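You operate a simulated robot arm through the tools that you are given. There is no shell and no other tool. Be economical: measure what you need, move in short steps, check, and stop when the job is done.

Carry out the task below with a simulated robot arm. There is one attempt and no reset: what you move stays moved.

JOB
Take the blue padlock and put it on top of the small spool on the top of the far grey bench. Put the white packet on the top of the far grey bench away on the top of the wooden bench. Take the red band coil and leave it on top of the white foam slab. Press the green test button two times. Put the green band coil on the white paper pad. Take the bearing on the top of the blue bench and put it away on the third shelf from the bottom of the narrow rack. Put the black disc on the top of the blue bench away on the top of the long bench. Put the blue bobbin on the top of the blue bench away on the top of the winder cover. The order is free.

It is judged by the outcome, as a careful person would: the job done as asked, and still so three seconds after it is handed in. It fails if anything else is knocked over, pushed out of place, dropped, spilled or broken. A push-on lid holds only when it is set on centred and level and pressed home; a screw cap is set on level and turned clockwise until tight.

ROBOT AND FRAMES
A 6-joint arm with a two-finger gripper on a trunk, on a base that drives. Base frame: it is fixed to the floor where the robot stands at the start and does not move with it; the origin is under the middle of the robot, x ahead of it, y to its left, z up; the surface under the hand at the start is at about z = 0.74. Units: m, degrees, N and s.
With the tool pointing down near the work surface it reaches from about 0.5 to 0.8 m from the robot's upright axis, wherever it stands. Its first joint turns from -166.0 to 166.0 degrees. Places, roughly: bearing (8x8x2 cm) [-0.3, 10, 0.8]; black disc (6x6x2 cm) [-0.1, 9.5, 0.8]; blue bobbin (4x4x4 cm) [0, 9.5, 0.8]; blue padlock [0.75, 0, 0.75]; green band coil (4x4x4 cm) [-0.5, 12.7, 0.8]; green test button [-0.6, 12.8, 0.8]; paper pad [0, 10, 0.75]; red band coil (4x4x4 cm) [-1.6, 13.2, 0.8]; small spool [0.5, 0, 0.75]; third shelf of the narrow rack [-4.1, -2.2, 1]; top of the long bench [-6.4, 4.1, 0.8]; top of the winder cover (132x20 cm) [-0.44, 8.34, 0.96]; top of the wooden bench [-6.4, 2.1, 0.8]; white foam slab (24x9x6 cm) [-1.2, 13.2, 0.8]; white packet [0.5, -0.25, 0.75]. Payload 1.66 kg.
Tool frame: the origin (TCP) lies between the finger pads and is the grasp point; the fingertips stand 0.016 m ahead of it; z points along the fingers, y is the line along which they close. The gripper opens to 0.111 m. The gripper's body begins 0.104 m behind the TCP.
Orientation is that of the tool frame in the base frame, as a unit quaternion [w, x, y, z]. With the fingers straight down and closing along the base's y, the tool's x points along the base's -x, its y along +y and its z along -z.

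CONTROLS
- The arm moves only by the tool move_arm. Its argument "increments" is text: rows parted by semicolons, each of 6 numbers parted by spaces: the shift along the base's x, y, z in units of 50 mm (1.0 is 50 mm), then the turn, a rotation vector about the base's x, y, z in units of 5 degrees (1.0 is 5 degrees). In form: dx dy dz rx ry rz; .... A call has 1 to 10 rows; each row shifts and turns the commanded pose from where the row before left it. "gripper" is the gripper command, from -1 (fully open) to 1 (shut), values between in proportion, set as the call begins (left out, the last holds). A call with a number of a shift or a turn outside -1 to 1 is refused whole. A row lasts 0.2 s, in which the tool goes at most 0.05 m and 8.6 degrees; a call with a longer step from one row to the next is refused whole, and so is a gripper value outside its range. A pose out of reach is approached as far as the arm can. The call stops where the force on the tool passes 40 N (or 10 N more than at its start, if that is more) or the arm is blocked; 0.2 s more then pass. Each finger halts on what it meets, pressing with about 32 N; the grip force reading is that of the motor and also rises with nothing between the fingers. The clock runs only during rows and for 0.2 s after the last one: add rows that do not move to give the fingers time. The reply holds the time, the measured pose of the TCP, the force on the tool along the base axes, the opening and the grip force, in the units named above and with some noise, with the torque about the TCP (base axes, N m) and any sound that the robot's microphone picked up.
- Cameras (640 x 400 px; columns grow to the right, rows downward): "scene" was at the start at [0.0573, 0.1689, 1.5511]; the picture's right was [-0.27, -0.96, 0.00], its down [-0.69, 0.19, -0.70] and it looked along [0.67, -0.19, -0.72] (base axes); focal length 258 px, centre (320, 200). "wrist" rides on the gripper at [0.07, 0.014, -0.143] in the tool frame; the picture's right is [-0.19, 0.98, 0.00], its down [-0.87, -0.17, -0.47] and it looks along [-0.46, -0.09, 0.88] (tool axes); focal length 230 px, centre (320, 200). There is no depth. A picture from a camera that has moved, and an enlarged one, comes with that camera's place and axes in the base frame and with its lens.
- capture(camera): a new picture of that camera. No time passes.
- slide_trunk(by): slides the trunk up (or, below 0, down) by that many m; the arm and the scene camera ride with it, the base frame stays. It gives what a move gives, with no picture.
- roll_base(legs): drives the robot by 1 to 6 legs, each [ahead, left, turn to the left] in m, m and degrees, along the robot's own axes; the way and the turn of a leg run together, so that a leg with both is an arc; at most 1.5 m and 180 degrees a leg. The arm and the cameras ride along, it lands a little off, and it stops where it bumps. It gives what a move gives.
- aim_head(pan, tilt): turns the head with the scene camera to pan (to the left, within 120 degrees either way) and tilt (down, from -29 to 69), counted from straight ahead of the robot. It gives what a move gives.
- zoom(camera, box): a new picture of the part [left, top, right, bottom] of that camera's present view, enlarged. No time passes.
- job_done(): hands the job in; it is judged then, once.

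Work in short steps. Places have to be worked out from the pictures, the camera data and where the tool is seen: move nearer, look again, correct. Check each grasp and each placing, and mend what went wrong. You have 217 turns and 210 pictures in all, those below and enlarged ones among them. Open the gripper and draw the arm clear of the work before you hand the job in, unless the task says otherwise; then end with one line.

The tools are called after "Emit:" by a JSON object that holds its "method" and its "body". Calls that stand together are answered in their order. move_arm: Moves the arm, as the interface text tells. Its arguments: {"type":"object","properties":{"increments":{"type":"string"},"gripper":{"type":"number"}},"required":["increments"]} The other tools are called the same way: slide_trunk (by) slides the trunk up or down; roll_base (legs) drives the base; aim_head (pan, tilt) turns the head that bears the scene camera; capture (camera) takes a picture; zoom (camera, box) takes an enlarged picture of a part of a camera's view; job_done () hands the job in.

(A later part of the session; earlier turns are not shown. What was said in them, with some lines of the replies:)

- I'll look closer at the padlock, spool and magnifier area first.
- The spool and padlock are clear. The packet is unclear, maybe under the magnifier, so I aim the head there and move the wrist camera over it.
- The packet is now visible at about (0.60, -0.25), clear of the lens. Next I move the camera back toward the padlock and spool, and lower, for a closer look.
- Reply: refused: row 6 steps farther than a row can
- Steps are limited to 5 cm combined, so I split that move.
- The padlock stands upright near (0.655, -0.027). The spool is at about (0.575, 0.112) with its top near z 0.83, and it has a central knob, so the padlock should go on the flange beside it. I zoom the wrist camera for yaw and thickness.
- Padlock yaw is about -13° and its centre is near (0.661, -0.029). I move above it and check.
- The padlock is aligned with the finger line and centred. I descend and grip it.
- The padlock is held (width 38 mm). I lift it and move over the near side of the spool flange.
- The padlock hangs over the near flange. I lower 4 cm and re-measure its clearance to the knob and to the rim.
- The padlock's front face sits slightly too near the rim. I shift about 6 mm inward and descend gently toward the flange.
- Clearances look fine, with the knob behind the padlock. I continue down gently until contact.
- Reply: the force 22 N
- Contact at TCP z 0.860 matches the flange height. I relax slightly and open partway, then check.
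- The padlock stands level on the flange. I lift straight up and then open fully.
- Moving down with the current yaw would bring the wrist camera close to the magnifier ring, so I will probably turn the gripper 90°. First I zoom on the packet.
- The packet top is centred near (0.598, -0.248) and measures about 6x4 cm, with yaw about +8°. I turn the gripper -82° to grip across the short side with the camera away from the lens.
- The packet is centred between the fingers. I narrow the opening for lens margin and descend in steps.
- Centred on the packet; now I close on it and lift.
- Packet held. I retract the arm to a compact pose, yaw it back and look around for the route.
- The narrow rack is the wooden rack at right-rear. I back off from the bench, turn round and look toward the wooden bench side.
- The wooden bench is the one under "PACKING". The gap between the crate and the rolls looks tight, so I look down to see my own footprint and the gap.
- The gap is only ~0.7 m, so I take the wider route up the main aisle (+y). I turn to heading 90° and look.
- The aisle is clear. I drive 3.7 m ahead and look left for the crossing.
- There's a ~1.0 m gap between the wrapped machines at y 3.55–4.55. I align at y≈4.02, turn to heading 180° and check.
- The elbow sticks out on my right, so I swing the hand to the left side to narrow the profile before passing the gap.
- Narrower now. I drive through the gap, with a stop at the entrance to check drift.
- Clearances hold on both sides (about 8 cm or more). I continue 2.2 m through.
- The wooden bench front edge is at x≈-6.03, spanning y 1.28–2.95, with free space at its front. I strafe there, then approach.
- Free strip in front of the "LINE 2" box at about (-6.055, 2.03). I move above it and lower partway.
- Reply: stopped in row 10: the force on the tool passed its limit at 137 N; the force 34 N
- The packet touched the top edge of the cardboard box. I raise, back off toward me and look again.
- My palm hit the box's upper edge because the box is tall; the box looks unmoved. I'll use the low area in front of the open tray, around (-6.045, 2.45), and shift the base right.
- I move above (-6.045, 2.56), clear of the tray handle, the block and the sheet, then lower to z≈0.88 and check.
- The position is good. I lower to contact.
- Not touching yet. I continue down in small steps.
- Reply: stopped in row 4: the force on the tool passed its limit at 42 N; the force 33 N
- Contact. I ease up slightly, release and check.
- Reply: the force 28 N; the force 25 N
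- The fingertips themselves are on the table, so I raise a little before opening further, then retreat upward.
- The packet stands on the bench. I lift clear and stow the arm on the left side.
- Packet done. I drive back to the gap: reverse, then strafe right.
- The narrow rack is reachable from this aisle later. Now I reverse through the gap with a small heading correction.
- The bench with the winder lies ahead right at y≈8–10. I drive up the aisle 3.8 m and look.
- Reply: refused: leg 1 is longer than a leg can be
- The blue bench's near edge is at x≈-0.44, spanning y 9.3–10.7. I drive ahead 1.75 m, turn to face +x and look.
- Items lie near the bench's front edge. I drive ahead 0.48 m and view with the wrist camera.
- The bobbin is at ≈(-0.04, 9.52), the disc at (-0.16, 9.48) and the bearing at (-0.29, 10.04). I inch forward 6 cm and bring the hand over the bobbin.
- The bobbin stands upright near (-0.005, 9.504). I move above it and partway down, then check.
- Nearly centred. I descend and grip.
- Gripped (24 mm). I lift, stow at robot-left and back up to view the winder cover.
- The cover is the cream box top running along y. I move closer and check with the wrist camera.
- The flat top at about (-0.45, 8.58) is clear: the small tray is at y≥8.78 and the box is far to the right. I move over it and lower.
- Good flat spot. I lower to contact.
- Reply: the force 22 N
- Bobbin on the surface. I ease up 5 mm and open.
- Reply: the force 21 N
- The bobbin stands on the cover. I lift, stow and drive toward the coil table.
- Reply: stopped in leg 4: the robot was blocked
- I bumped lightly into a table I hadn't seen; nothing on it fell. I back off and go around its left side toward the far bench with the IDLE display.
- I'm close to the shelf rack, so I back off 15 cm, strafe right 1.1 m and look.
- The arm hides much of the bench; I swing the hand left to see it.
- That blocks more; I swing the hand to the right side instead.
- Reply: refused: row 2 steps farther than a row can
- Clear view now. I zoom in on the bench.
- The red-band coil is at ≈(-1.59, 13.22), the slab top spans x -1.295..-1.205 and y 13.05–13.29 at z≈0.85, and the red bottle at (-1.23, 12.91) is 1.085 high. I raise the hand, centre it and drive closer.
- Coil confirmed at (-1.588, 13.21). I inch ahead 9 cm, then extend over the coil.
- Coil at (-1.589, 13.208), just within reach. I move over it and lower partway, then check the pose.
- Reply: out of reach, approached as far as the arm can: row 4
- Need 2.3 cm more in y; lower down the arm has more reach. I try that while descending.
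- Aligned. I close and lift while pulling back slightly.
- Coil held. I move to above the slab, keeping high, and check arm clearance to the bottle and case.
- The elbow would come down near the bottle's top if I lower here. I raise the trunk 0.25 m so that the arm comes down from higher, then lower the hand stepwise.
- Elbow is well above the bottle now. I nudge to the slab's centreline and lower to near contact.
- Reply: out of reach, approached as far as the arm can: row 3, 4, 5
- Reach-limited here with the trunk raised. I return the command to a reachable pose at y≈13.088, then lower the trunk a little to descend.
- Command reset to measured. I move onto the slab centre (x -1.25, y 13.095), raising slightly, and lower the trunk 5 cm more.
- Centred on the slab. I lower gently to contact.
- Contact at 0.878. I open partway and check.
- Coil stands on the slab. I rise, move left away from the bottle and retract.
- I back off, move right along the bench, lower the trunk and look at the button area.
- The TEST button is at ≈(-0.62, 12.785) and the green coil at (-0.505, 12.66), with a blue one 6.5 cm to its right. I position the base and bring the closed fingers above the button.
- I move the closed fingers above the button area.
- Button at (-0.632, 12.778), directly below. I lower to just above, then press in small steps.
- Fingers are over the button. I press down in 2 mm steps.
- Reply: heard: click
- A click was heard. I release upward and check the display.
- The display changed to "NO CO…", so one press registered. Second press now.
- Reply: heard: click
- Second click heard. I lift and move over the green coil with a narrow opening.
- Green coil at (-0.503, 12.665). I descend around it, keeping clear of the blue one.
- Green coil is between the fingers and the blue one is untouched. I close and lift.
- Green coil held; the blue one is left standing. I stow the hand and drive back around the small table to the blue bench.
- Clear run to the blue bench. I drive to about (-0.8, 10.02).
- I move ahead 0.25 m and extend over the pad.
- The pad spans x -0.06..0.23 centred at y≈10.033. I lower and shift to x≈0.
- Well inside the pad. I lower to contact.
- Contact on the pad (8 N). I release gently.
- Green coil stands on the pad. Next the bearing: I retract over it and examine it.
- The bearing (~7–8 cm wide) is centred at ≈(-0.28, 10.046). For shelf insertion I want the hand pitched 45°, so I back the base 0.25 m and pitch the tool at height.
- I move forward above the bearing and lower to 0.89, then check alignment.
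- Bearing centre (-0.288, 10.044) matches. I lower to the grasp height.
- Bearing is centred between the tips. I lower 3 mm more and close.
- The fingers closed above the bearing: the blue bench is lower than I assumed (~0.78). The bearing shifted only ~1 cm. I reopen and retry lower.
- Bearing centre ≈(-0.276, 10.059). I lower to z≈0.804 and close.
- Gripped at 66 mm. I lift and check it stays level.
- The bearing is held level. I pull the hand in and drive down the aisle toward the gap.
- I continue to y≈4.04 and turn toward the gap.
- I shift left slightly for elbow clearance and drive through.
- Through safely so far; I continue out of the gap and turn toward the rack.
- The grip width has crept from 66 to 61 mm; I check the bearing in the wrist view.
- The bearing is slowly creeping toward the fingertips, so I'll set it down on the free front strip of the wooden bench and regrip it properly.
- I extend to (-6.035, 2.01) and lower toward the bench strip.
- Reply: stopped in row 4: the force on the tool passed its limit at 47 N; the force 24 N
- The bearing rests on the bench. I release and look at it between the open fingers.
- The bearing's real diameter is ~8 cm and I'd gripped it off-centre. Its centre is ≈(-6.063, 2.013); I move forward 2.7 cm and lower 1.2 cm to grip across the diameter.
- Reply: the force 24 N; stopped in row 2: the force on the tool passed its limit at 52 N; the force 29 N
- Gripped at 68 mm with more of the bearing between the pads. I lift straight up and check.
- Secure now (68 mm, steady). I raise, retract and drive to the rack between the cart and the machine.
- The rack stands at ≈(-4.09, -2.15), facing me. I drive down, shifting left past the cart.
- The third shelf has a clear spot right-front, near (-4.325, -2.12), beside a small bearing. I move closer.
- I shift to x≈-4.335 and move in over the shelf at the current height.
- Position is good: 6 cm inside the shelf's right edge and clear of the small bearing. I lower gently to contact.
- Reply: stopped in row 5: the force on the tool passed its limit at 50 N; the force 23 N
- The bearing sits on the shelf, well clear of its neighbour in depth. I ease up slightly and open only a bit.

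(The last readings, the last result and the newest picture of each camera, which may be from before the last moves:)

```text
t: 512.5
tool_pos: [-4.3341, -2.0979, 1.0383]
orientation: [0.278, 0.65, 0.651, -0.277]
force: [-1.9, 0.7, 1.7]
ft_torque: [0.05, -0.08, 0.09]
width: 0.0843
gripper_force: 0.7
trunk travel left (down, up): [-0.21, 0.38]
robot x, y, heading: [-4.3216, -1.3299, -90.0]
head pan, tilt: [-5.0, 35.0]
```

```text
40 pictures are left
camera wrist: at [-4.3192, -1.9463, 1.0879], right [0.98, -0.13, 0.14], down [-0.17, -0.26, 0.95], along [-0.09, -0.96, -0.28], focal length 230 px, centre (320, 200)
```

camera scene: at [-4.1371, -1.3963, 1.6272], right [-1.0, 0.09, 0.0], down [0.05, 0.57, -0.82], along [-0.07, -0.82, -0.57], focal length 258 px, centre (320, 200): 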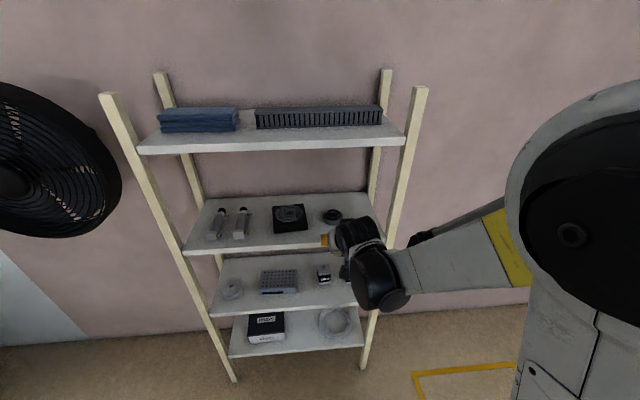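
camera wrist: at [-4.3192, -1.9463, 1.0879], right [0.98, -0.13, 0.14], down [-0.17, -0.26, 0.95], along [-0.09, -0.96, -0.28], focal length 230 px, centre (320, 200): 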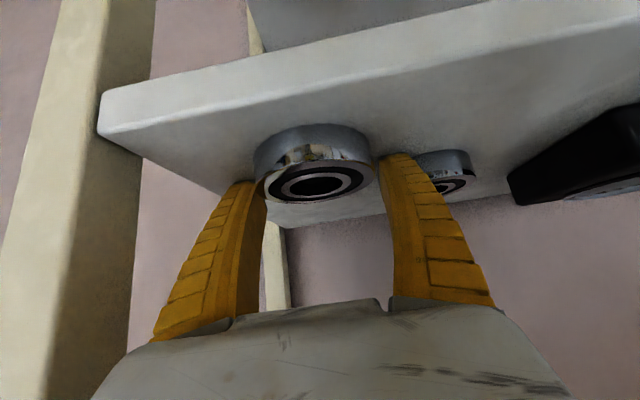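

I centre slightly (-4 mm in x) and retreat straight up, then back out.

Emit:
{"method": "move_arm", "body": {"increments": "-0.08 0 0 0 0 0;0 0 0.3 0 0 0;0 0 0.6 0 0 0;0 0 0.5 0 0 0;0 0.9 0 0 0 0;0 0.9 0 0 0 0;0 0.9 0 0 0 0;0 0.9 0 0 0 0"}}

Emit:
{"method": "zoom", "body": {"camera": "scene", "box": [180, 140, 440, 340]}}

```text
t: 514.3
tool_pos: [-4.3368, -1.9183, 1.1064]
orientation: [0.278, 0.649, 0.651, -0.278]
force: [-0.6, -0.3, 0.3]
ft_torque: [-0.03, 0.02, 0.03]
width: 0.0844
gripper_force: 1.1
trunk travel left (down, up): [-0.21, 0.38]
robot x, y, heading: [-4.3197, -1.327, -90.1]
head pan, tilt: [-5.0, 35.0]
```

```text
2.00 times, centred on (310, 240) of scene
camera zoom: at [-4.1371, -1.3949, 1.6273], right [-1.0, 0.09, 0.0], down [0.05, 0.57, -0.82], along [-0.07, -0.82, -0.57], focal length 516 px, centre (340, 120)
```

zoom: 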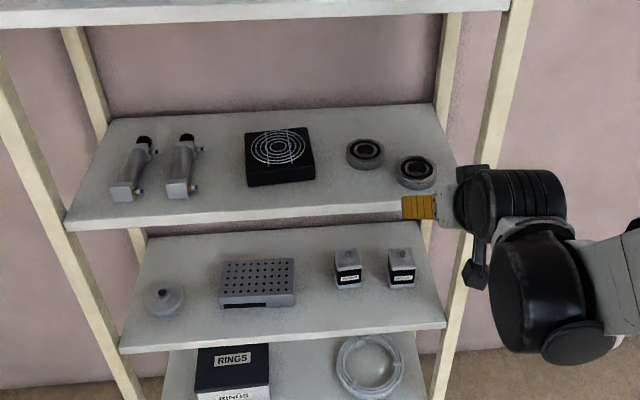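

Bearing placed. I drive back toward the gap for the last item (black disc).

Emit:
{"method": "roll_base", "body": {"legs": [[-0.92, 0.18, 0], [-0.9, -0.07, 0], [-0.6, -0.22, 0], [-1.0, 0, 0], [-1.4, -0.2, 0], [-0.5, 0, 0]]}}

Emit:
{"method": "aim_head", "body": {"pan": 85, "tilt": 28}}

Emit:
{"method": "capture", "body": {"camera": "scene"}}

```text
t: 540.6
tool_pos: [-4.6389, 3.3819, 1.1062]
orientation: [0.278, 0.649, 0.651, -0.278]
force: [-0.4, -0.6, 0.7]
ft_torque: [-0.01, 0.03, -0.02]
width: 0.0847
gripper_force: 0.4
trunk travel left (down, up): [-0.21, 0.38]
robot x, y, heading: [-4.62, 3.9714, -89.9]
head pan, tilt: [-5.0, 35.0]
```

```text
t: 542.2
tool_pos: [-4.638, 3.3825, 1.1071]
orientation: [0.278, 0.649, 0.652, -0.277]
force: [-0.9, 0.1, 0.0]
ft_torque: [0.01, -0.03, -0.02]
width: 0.0847
gripper_force: 1.0
trunk travel left (down, up): [-0.21, 0.38]
robot x, y, heading: [-4.6224, 3.9724, -90.0]
head pan, tilt: [85.0, 28.0]
```

```text
38 pictures are left
camera scene: at [-4.3422, 3.9857, 1.6381], right [-0.09, -1.0, 0.0], down [-0.47, 0.04, -0.88], along [0.88, -0.08, -0.47], focal length 258 px, centre (320, 200)
```

scene: 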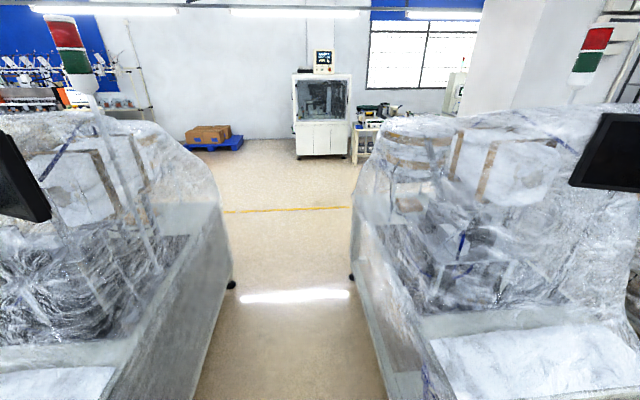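

I shift to y≈4.12, turn to heading 0, reset the tool to vertical, then go through the gap.

Emit:
{"method": "roll_base", "body": {"legs": [[-0.15, 0, 0], [0, 0, 90]]}}

Emit:
{"method": "move_arm", "body": {"increments": "-0.2 0.3 0 0 1 0;-0.2 0.3 0 0 1 0;-0.2 0.3 0 0 1 0;-0.2 0.3 0 0 1 0;-0.2 0.3 0 0 1 0;-0.2 0.3 0 0 1 0;-0.2 0.3 0 0 1 0;-0.2 0.3 0 0 1 0;-0.2 0.3 0 0 1 0"}}

```text
t: 547.5
tool_pos: [-4.0324, 4.1252, 1.1077]
orientation: [0.392, -0.016, 0.92, 0.006]
force: [0.1, 0.0, 0.4]
ft_torque: [-0.02, -0.03, 0.0]
width: 0.0846
gripper_force: 1.0
trunk travel left (down, up): [-0.21, 0.38]
robot x, y, heading: [-4.6255, 4.1237, 1.8]
head pan, tilt: [85.0, 28.0]
```

```text
t: 549.5
tool_pos: [-4.1215, 4.262, 1.106]
orientation: [0.008, -0.012, 1.0, 0.012]
force: [0.3, 0.3, -0.6]
ft_torque: [0.01, 0.0, -0.02]
width: 0.0844
gripper_force: 0.8
trunk travel left (down, up): [-0.21, 0.38]
robot x, y, heading: [-4.6224, 4.1222, 2.1]
head pan, tilt: [85.0, 28.0]
```

Emit:
{"method": "roll_base", "body": {"legs": [[1.2, 0, -2.1], [1.4, 0, 0], [0.87, 0, 0], [0, 0, 90], [1.5, 0, 0], [1.4, 0, 0]]}}

```text
t: 583.8
tool_pos: [-1.3448, 7.5346, 1.1065]
orientation: [0.001, 0.718, -0.696, -0.015]
force: [-0.2, -0.7, -0.5]
ft_torque: [-0.03, 0.0, 0.01]
width: 0.0845
gripper_force: 0.7
trunk travel left (down, up): [-0.21, 0.38]
robot x, y, heading: [-1.2058, 7.0338, 92.0]
head pan, tilt: [85.0, 28.0]
```

Passed the gap. I continue up to the blue bench and face it.

Emit:
{"method": "roll_base", "body": {"legs": [[1.4, 0, 0], [1.05, 0, 0], [0, 0, -92], [0.42, 0, 0]]}}

Emit:
{"method": "aim_head", "body": {"pan": -5, "tilt": 52}}

Emit:
{"method": "capture", "body": {"camera": "scene"}}

```text
t: 601.9
tool_pos: [-0.4019, 9.6641, 1.1064]
orientation: [0.009, -0.018, 1.0, 0.012]
force: [1.1, 0.3, 0.1]
ft_torque: [-0.06, 0.01, -0.01]
width: 0.0844
gripper_force: 0.3
trunk travel left (down, up): [-0.21, 0.38]
robot x, y, heading: [-0.904, 9.5215, 2.6]
head pan, tilt: [85.0, 28.0]
```

```text
t: 603.6
tool_pos: [-0.4039, 9.6647, 1.1064]
orientation: [0.01, -0.018, 1.0, 0.012]
force: [0.1, 0.5, 0.5]
ft_torque: [-0.01, 0.0, 0.02]
width: 0.0847
gripper_force: 1.0
trunk travel left (down, up): [-0.21, 0.38]
robot x, y, heading: [-0.9027, 9.5218, 2.5]
head pan, tilt: [-5.0, 52.0]
```

```text
37 pictures are left
camera scene: at [-0.8546, 9.7076, 1.6028], right [-0.04, -1.0, 0.0], down [-0.79, 0.03, -0.62], along [0.62, -0.03, -0.79], focal length 258 px, centre (320, 200)
```

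scene: 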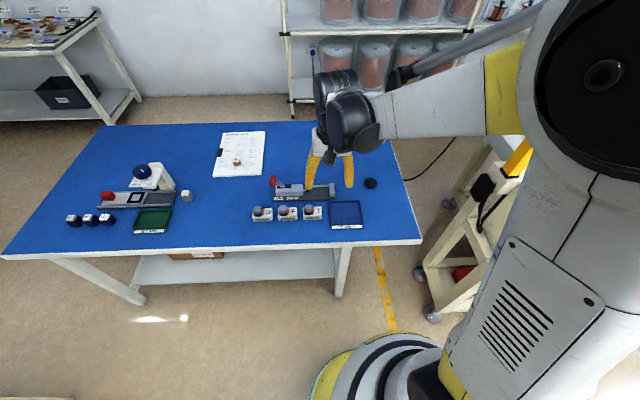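

Disc at ≈(-0.135, 9.46). I move the hand over it and look.

Emit:
{"method": "move_arm", "body": {"increments": "0.75 -0.63 0 0 0 0;0.75 -0.63 0 0 0 0;0.75 -0.63 0 0 0 0;0.75 -0.63 0 0 0 0;0.75 -0.63 0 0 0 0;0.75 -0.63 0 0 0 0;0 0 -1 0 0 0;0 0 -1 0 0 0", "gripper": -1}}

Emit:
{"method": "capture", "body": {"camera": "wrist"}}

```text
t: 605.4
tool_pos: [-0.1774, 9.4756, 1.0065]
orientation: [0.01, -0.018, 1.0, 0.012]
force: [-0.3, -0.3, -0.3]
ft_torque: [0.01, 0.02, 0.02]
width: 0.1113
gripper_force: 0.1
trunk travel left (down, up): [-0.21, 0.38]
robot x, y, heading: [-0.9012, 9.5237, 2.6]
head pan, tilt: [-5.0, 52.0]
```

```text
36 pictures are left
camera wrist: at [-0.2499, 9.483, 1.15], right [0.15, 0.99, 0.03], down [0.86, -0.15, 0.49], along [0.48, -0.05, -0.87], focal length 230 px, centre (320, 200)
```

wrist: 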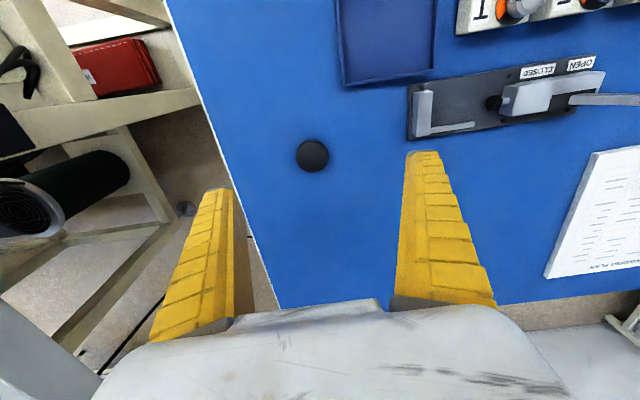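

Disc at (-0.136, 9.462). I move over it and descend to grip height.

Emit:
{"method": "move_arm", "body": {"increments": "0.84 -0.27 0 0 0 0;0 0 -1 0 0 0;0 0 -1 0 0 0;0 0 -1 0 0 0;0 0 -0.6 0 0 0;0 0 -0.3 0 0 0;0 0 0 0 0 0", "gripper": -0.6}}

Emit:
{"method": "capture", "body": {"camera": "wrist"}}

```text
t: 607.0
tool_pos: [-0.1344, 9.4622, 0.8116]
orientation: [0.011, -0.018, 1.0, 0.012]
force: [0.2, -0.8, -0.7]
ft_torque: [-0.01, 0.02, 0.01]
width: 0.0901
gripper_force: 0.8
trunk travel left (down, up): [-0.21, 0.38]
robot x, y, heading: [-0.9024, 9.5197, 2.6]
head pan, tilt: [-5.0, 52.0]
```

```text
35 pictures are left
camera wrist: at [-0.2064, 9.4698, 0.9547], right [0.15, 0.99, 0.03], down [0.86, -0.15, 0.49], along [0.48, -0.05, -0.87], focal length 230 px, centre (320, 200)
```

wrist: 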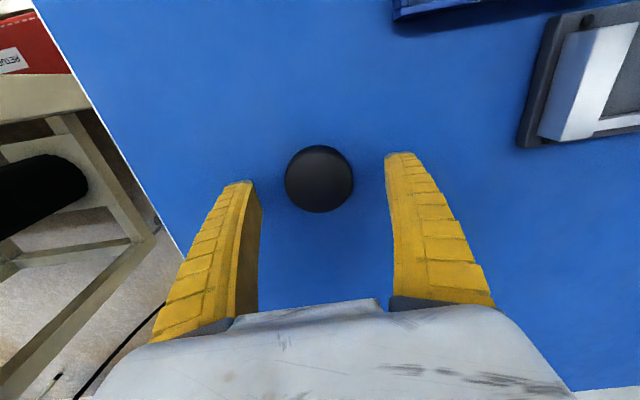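

Emit:
{"method": "move_arm", "body": {"increments": "-0.03 0 -0.15 0 0 0;0 0 -0.1 0 0 0;0 0 0 0 0 0"}}

Emit:
{"method": "move_arm", "body": {"increments": "0 0 0 0 0 0;0 0 0 0 0 0;0 0 0 0 0 0", "gripper": 1}}

Emit:
{"method": "move_arm", "body": {"increments": "0 0 0.3 0 0 0;0 0 0.6 0 0 0;0 0 1 0 0 0;0 0 1 0 0 0;0 0 1 0 0 0;0 0 1 0 0 0;0 0 1 0 0 0"}}

Emit:
{"method": "capture", "body": {"camera": "wrist"}}

```text
t: 607.8
tool_pos: [-0.1357, 9.462, 0.7985]
orientation: [0.011, -0.018, 1.0, 0.012]
force: [0.0, -0.6, 0.8]
ft_torque: [0.0, -0.01, 0.01]
width: 0.09
gripper_force: 0.4
trunk travel left (down, up): [-0.21, 0.38]
robot x, y, heading: [-0.8965, 9.5205, 2.6]
head pan, tilt: [-5.0, 52.0]
```

```text
t: 608.6
tool_pos: [-0.1355, 9.4624, 0.7995]
orientation: [0.011, -0.018, 1.0, 0.012]
force: [1.2, 0.6, 3.0]
ft_torque: [0.0, -0.08, 0.04]
width: 0.0467
gripper_force: 31.9
trunk travel left (down, up): [-0.21, 0.38]
robot x, y, heading: [-0.9005, 9.52, 2.8]
head pan, tilt: [-5.0, 52.0]
```

```text
t: 610.2
tool_pos: [-0.1355, 9.4603, 1.0949]
orientation: [0.01, -0.018, 1.0, 0.012]
force: [0.6, 0.0, 0.5]
ft_torque: [0.02, 0.01, -0.01]
width: 0.046
gripper_force: 32.2
trunk travel left (down, up): [-0.21, 0.38]
robot x, y, heading: [-0.9005, 9.5263, 2.6]
head pan, tilt: [-5.0, 52.0]
```

```text
34 pictures are left
camera wrist: at [-0.2074, 9.4685, 1.2379], right [0.15, 0.99, 0.03], down [0.86, -0.15, 0.49], along [0.48, -0.05, -0.87], focal length 230 px, centre (320, 200)
```

wrist: 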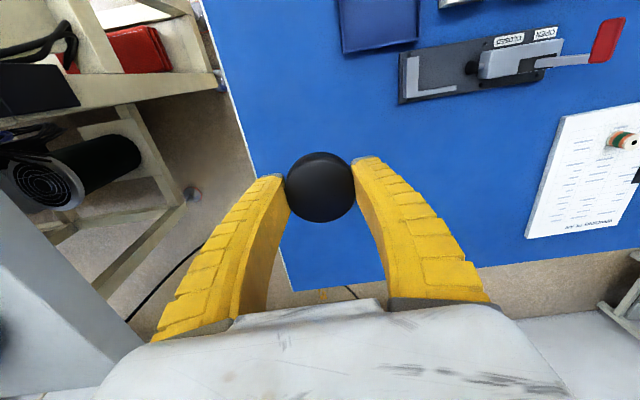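

Disc held. I stow and drive back down the aisle.

Emit:
{"method": "move_arm", "body": {"increments": "-0.8 0.48 0 0 0 0;-0.8 0.48 0 0 0 0;-0.8 0.48 0 0 0 0;-0.8 0.48 0 0 0 0;-0.8 0.48 0 0 0 0;-0.8 0.48 0 0 0 0;-0.8 0.48 0 0 0 0;-0.6 0.48 0 0 0 0"}}

Emit:
{"method": "roll_base", "body": {"legs": [[-0.35, 0, 0], [0, 0, -92.5], [1.4, 0, 0], [1.4, 0, 0], [1.4, 0, 0], [0.9, 0, 0]]}}

```text
t: 612.0
tool_pos: [-0.448, 9.6568, 1.0923]
orientation: [0.01, -0.018, 1.0, 0.012]
force: [0.6, 0.0, -0.1]
ft_torque: [0.01, -0.03, 0.0]
width: 0.0462
gripper_force: 32.0
trunk travel left (down, up): [-0.21, 0.38]
robot x, y, heading: [-0.902, 9.5194, 2.4]
head pan, tilt: [-5.0, 52.0]
```

```text
t: 642.1
tool_pos: [-1.0805, 3.9816, 1.092]
orientation: [0.015, 0.702, 0.712, 0.001]
force: [-0.1, 0.2, 0.0]
ft_torque: [0.04, -0.01, -0.01]
width: 0.0446
gripper_force: 32.1
trunk travel left (down, up): [-0.21, 0.38]
robot x, y, heading: [-1.2084, 4.4417, -88.8]
head pan, tilt: [-5.0, 52.0]
```

Emit:
{"method": "roll_base", "body": {"legs": [[0.42, 0, 0], [0, 0, -91.2]]}}

```text
t: 648.5
tool_pos: [-1.6511, 3.8887, 1.0917]
orientation: [0.012, 1.0, 0.014, -0.01]
force: [0.5, -0.3, -1.4]
ft_torque: [0.02, -0.06, 0.0]
width: 0.0448
gripper_force: 32.5
trunk travel left (down, up): [-0.21, 0.38]
robot x, y, heading: [-1.1998, 4.0215, -177.8]
head pan, tilt: [-5.0, 52.0]
```

Emit:
{"method": "roll_base", "body": {"legs": [[0.5, 0, -2.2], [1.4, 0, 0], [1.4, 0, 0], [0.3, 0, 0]]}}

Emit:
{"method": "aim_head", "body": {"pan": 0, "tilt": 35}}

Emit:
{"method": "capture", "body": {"camera": "scene"}}

```text
t: 666.2
tool_pos: [-5.2368, 3.8659, 1.0921]
orientation: [0.011, 1.0, -0.002, -0.01]
force: [-0.2, -0.4, -0.9]
ft_torque: [-0.01, -0.04, 0.03]
width: 0.0449
gripper_force: 31.7
trunk travel left (down, up): [-0.21, 0.38]
robot x, y, heading: [-4.781, 3.9883, -179.7]
head pan, tilt: [-5.0, 52.0]
```

```text
t: 667.0
tool_pos: [-5.2366, 3.8675, 1.0914]
orientation: [0.011, 1.0, -0.002, -0.01]
force: [-0.7, 0.2, -0.2]
ft_torque: [0.02, 0.02, 0.0]
width: 0.045
gripper_force: 32.0
trunk travel left (down, up): [-0.21, 0.38]
robot x, y, heading: [-4.7752, 3.9833, -179.9]
head pan, tilt: [0.0, 35.0]
```

```text
33 pictures are left
camera scene: at [-4.8449, 3.7936, 1.6271], right [0.0, 1.0, 0.0], down [0.57, 0.0, -0.82], along [-0.82, 0.0, -0.57], focal length 258 px, centre (320, 200)
```

scene: 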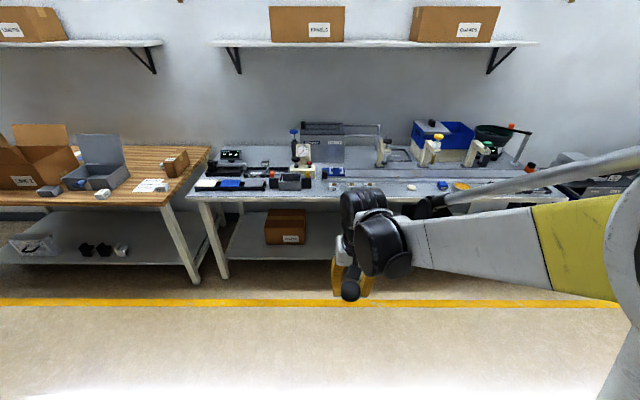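

Emit:
{"method": "zoom", "body": {"camera": "scene", "box": [180, 100, 560, 240]}}

```text
1.68 times, centred on (370, 170) of scene
camera zoom: at [-4.8449, 3.7936, 1.6271], right [0.0, 1.0, 0.0], down [0.57, 0.0, -0.82], along [-0.82, 0.0, -0.57], focal length 434 px, centre (236, 250)
```

zoom: 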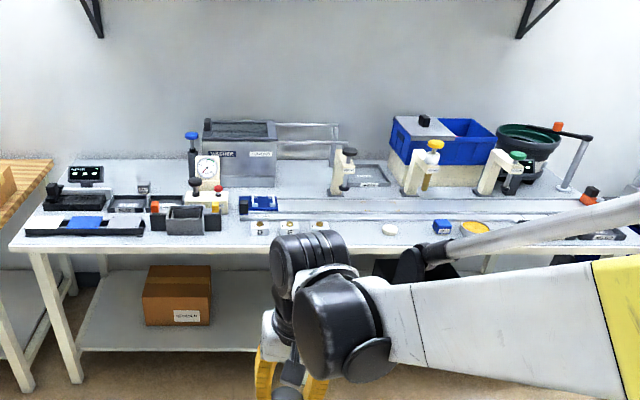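

Free spot at the front of the long bench near (-6.15, 4.21), between the label strip and the white puck. I approach.

Emit:
{"method": "roll_base", "body": {"legs": [[0.3, -0.2, 0], [0.32, 0, 0]]}}

Emit:
{"method": "move_arm", "body": {"increments": "-0.7 0.35 0 0 0 0;-0.7 0.35 0 0 0 0;-0.7 0.35 0 0 0 0;-0.7 0.35 0 0 0 0;-0.7 0.35 0 0 0 0;-0.7 0.35 0 0 0 0"}}

Emit:
{"method": "capture", "body": {"camera": "wrist"}}

Emit:
{"method": "aim_head", "body": {"pan": 0, "tilt": 45}}

Emit:
{"method": "capture", "body": {"camera": "scene"}}

```text
t: 671.0
tool_pos: [-5.8546, 4.0738, 1.0917]
orientation: [0.012, 1.0, -0.004, -0.011]
force: [-0.5, 0.1, -0.4]
ft_torque: [0.01, -0.03, 0.03]
width: 0.0447
gripper_force: 32.0
trunk travel left (down, up): [-0.21, 0.38]
robot x, y, heading: [-5.394, 4.1913, 180.0]
head pan, tilt: [0.0, 35.0]
```

```text
t: 672.4
tool_pos: [-6.0643, 4.179, 1.0924]
orientation: [0.011, 1.0, -0.005, -0.01]
force: [0.5, 0.2, -1.2]
ft_torque: [-0.01, -0.04, -0.01]
width: 0.0449
gripper_force: 31.4
trunk travel left (down, up): [-0.21, 0.38]
robot x, y, heading: [-5.3945, 4.1896, 180.2]
head pan, tilt: [0.0, 35.0]
```

```text
31 pictures are left
camera wrist: at [-5.991, 4.1682, 1.2343], right [-0.2, -0.98, 0.03], down [-0.85, 0.19, 0.49], along [-0.48, 0.07, -0.87], focal length 230 px, centre (320, 200)
```

wrist: 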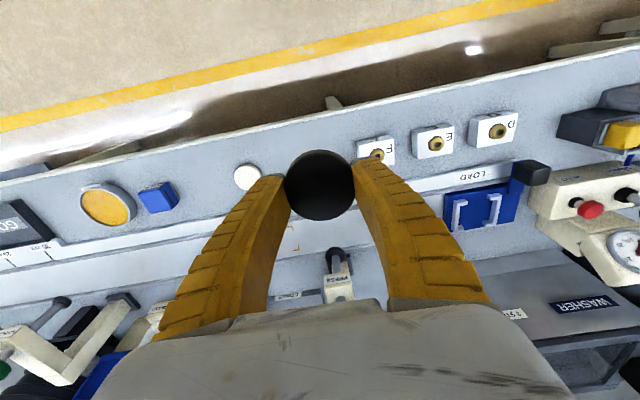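

```text
t: 673.1
tool_pos: [-6.0639, 4.1797, 1.0908]
orientation: [0.011, 1.0, -0.004, -0.011]
force: [-0.6, -0.3, 0.4]
ft_torque: [-0.02, 0.0, 0.03]
width: 0.0448
gripper_force: 31.8
trunk travel left (down, up): [-0.21, 0.38]
robot x, y, heading: [-5.3945, 4.1895, 180.1]
head pan, tilt: [0.0, 45.0]
```

```text
30 pictures are left
camera scene: at [-5.4556, 3.999, 1.6124], right [0.0, 1.0, 0.0], down [0.71, 0.0, -0.71], along [-0.71, 0.0, -0.71], focal length 258 px, centre (320, 200)
```

scene: 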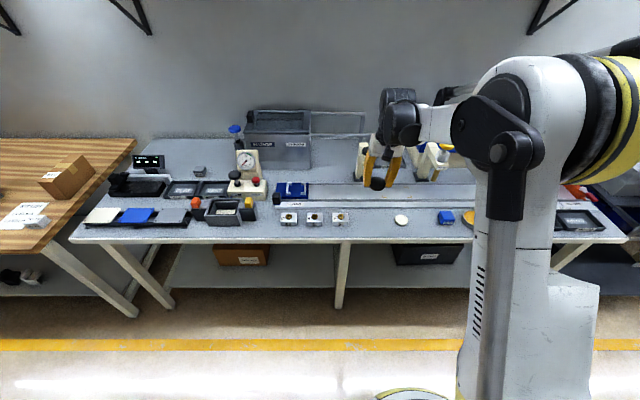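

Target (-6.15, 4.207) confirmed free. I move over it and lower.

Emit:
{"method": "move_arm", "body": {"increments": "-0.86 0.27 0 0 0 0;-0.86 0.27 0 0 0 0;0 0 -1 0 0 0;0 0 -1 0 0 0;0 0 -1 0 0 0;0 0 -1 0 0 0;0 0 -0.6 0 0 0"}}

Emit:
{"method": "capture", "body": {"camera": "wrist"}}

```text
t: 674.8
tool_pos: [-6.1497, 4.2074, 0.8607]
orientation: [0.012, 1.0, -0.005, -0.011]
force: [0.3, -0.2, 0.5]
ft_torque: [0.0, 0.02, 0.01]
width: 0.045
gripper_force: 32.1
trunk travel left (down, up): [-0.21, 0.38]
robot x, y, heading: [-5.3942, 4.1864, 180.1]
head pan, tilt: [0.0, 45.0]
```

```text
29 pictures are left
camera wrist: at [-6.0763, 4.1957, 1.0044], right [-0.2, -0.98, 0.03], down [-0.85, 0.19, 0.49], along [-0.48, 0.07, -0.87], focal length 230 px, centre (320, 200)
```

wrist: 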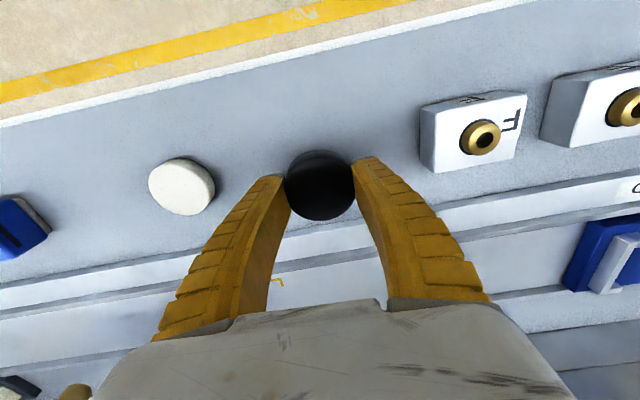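

Clear all round. I lower to contact.

Emit:
{"method": "move_arm", "body": {"increments": "0 0 -0.4 0 0 0;0 0 -0.3 0 0 0;0 0 -0.12 0 0 0;0 0 -0.1 0 0 0;0 0 -0.08 0 0 0;0 0 -0.08 0 0 0;0 0 0 0 0 0"}}

```text
t: 676.1
tool_pos: [-6.1496, 4.2057, 0.8153]
orientation: [0.011, 1.0, -0.005, -0.012]
force: [2.0, -0.5, 27.8]
ft_torque: [0.37, -0.2, -0.02]
width: 0.0491
gripper_force: 31.9
trunk travel left (down, up): [-0.21, 0.38]
robot x, y, heading: [-5.3938, 4.1895, 180.1]
head pan, tilt: [0.0, 45.0]
stopped in row 6: the force on the tool passed its limit at 45 N (the readings are from after the stop); the commanded pose is now the measured one
```

Contact. I ease up a little and open partway.

Emit:
{"method": "move_arm", "body": {"increments": "0 0 0.08 0 0 0;0 0 0 0 0 0"}}

Emit:
{"method": "move_arm", "body": {"increments": "0 0 0 0 0 0;0 0 0 0 0 0;0 0 0 0 0 0", "gripper": -0.25}}

Emit:
{"method": "capture", "body": {"camera": "wrist"}}

```text
t: 676.7
tool_pos: [-6.1505, 4.2054, 0.8164]
orientation: [0.011, 1.0, -0.006, -0.012]
force: [3.6, 1.6, 9.3]
ft_torque: [0.22, 0.0, -0.1]
width: 0.0475
gripper_force: 31.7
trunk travel left (down, up): [-0.21, 0.38]
robot x, y, heading: [-5.3965, 4.19, 179.8]
head pan, tilt: [0.0, 45.0]
```

```text
t: 677.5
tool_pos: [-6.1507, 4.205, 0.8162]
orientation: [0.011, 1.0, -0.004, -0.012]
force: [-0.7, -4.2, 5.6]
ft_torque: [0.13, 0.0, 0.01]
width: 0.0692
gripper_force: 0.1
trunk travel left (down, up): [-0.21, 0.38]
robot x, y, heading: [-5.3946, 4.1904, 179.8]
head pan, tilt: [0.0, 45.0]
```

```text
28 pictures are left
camera wrist: at [-6.077, 4.1944, 0.9591], right [-0.2, -0.98, 0.03], down [-0.85, 0.19, 0.49], along [-0.48, 0.07, -0.87], focal length 230 px, centre (320, 200)
```

wrist: 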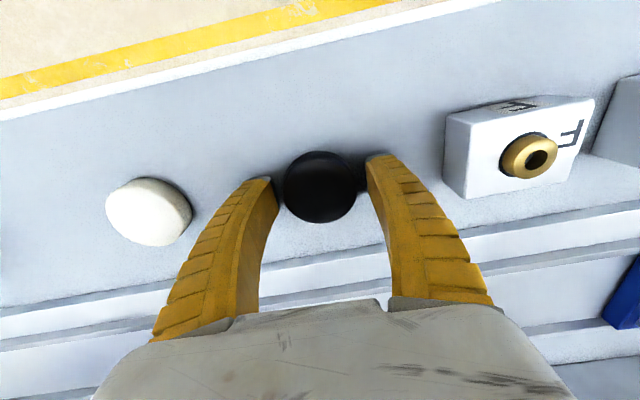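

Disc is released flat on the bench. I lift straight up and retract.

Emit:
{"method": "move_arm", "body": {"increments": "0 0 0.2 0 0 0;0 0 0.6 0 0 0;0 0 1 0 0 0;0 0 1 0 0 0;0 0 1 0 0 0;0 0 1 0 0 0;0 0 0.8 0 0 0;0.9 0 0 0 0 0;0.9 0 0 0 0 0;0.9 0 0 0 0 0"}}

Emit:
{"method": "move_arm", "body": {"increments": "0.9 0 0 0 0 0;0.9 0 0 0 0 0;0.9 0 0 0 0 0", "gripper": -1}}

Emit:
{"method": "roll_base", "body": {"legs": [[-0.6, 0, 0]]}}

Emit:
{"method": "aim_head", "body": {"pan": 15, "tilt": 32}}

Emit:
{"method": "capture", "body": {"camera": "scene"}}

```text
t: 679.7
tool_pos: [-6.015, 4.2034, 1.0963]
orientation: [0.012, 1.0, -0.004, -0.013]
force: [0.0, -0.8, -0.3]
ft_torque: [0.01, 0.05, 0.03]
width: 0.0711
gripper_force: 1.3
trunk travel left (down, up): [-0.21, 0.38]
robot x, y, heading: [-5.3915, 4.1886, 180.0]
head pan, tilt: [0.0, 45.0]
```

```text
t: 680.5
tool_pos: [-5.8813, 4.2028, 1.0955]
orientation: [0.012, 1.0, -0.004, -0.012]
force: [0.6, -0.7, 0.0]
ft_torque: [-0.02, 0.0, 0.01]
width: 0.1108
gripper_force: 0.1
trunk travel left (down, up): [-0.21, 0.38]
robot x, y, heading: [-5.3933, 4.1891, 179.8]
head pan, tilt: [0.0, 45.0]
```

```text
t: 683.9
tool_pos: [-5.2797, 4.2013, 1.0944]
orientation: [0.011, 1.0, -0.001, -0.012]
force: [-0.5, -0.7, -0.3]
ft_torque: [-0.04, 0.0, 0.02]
width: 0.1109
gripper_force: 0.0
trunk travel left (down, up): [-0.21, 0.38]
robot x, y, heading: [-4.7922, 4.1909, -179.8]
head pan, tilt: [0.0, 45.0]
```

```text
t: 684.6
tool_pos: [-5.2798, 4.2019, 1.0943]
orientation: [0.012, 1.0, -0.002, -0.011]
force: [-0.5, 1.1, -0.5]
ft_torque: [-0.01, 0.01, -0.03]
width: 0.1107
gripper_force: 0.1
trunk travel left (down, up): [-0.21, 0.38]
robot x, y, heading: [-4.7935, 4.1902, -179.6]
head pan, tilt: [15.0, 32.0]
```

```text
27 pictures are left
camera scene: at [-4.8568, 3.9768, 1.6318], right [-0.26, 0.96, 0.0], down [0.51, 0.14, -0.85], along [-0.82, -0.22, -0.53], focal length 258 px, centre (320, 200)
```

scene: 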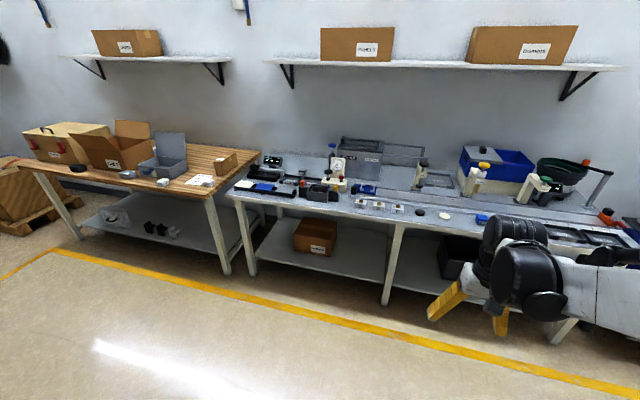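

Everything is placed: the disc is on the long bench, the packet is on the wooden bench, and the arm is clear with the gripper open. I hand the job in.

Emit:
{"method": "job_done", "body": {}}

```text
The job is handed in.
```

All eight tasks are done, each checked by camera or readings at the time, and the job is handed in; along the way I lightly bumped a table and touched a cardboard box, with no visible effect on either.
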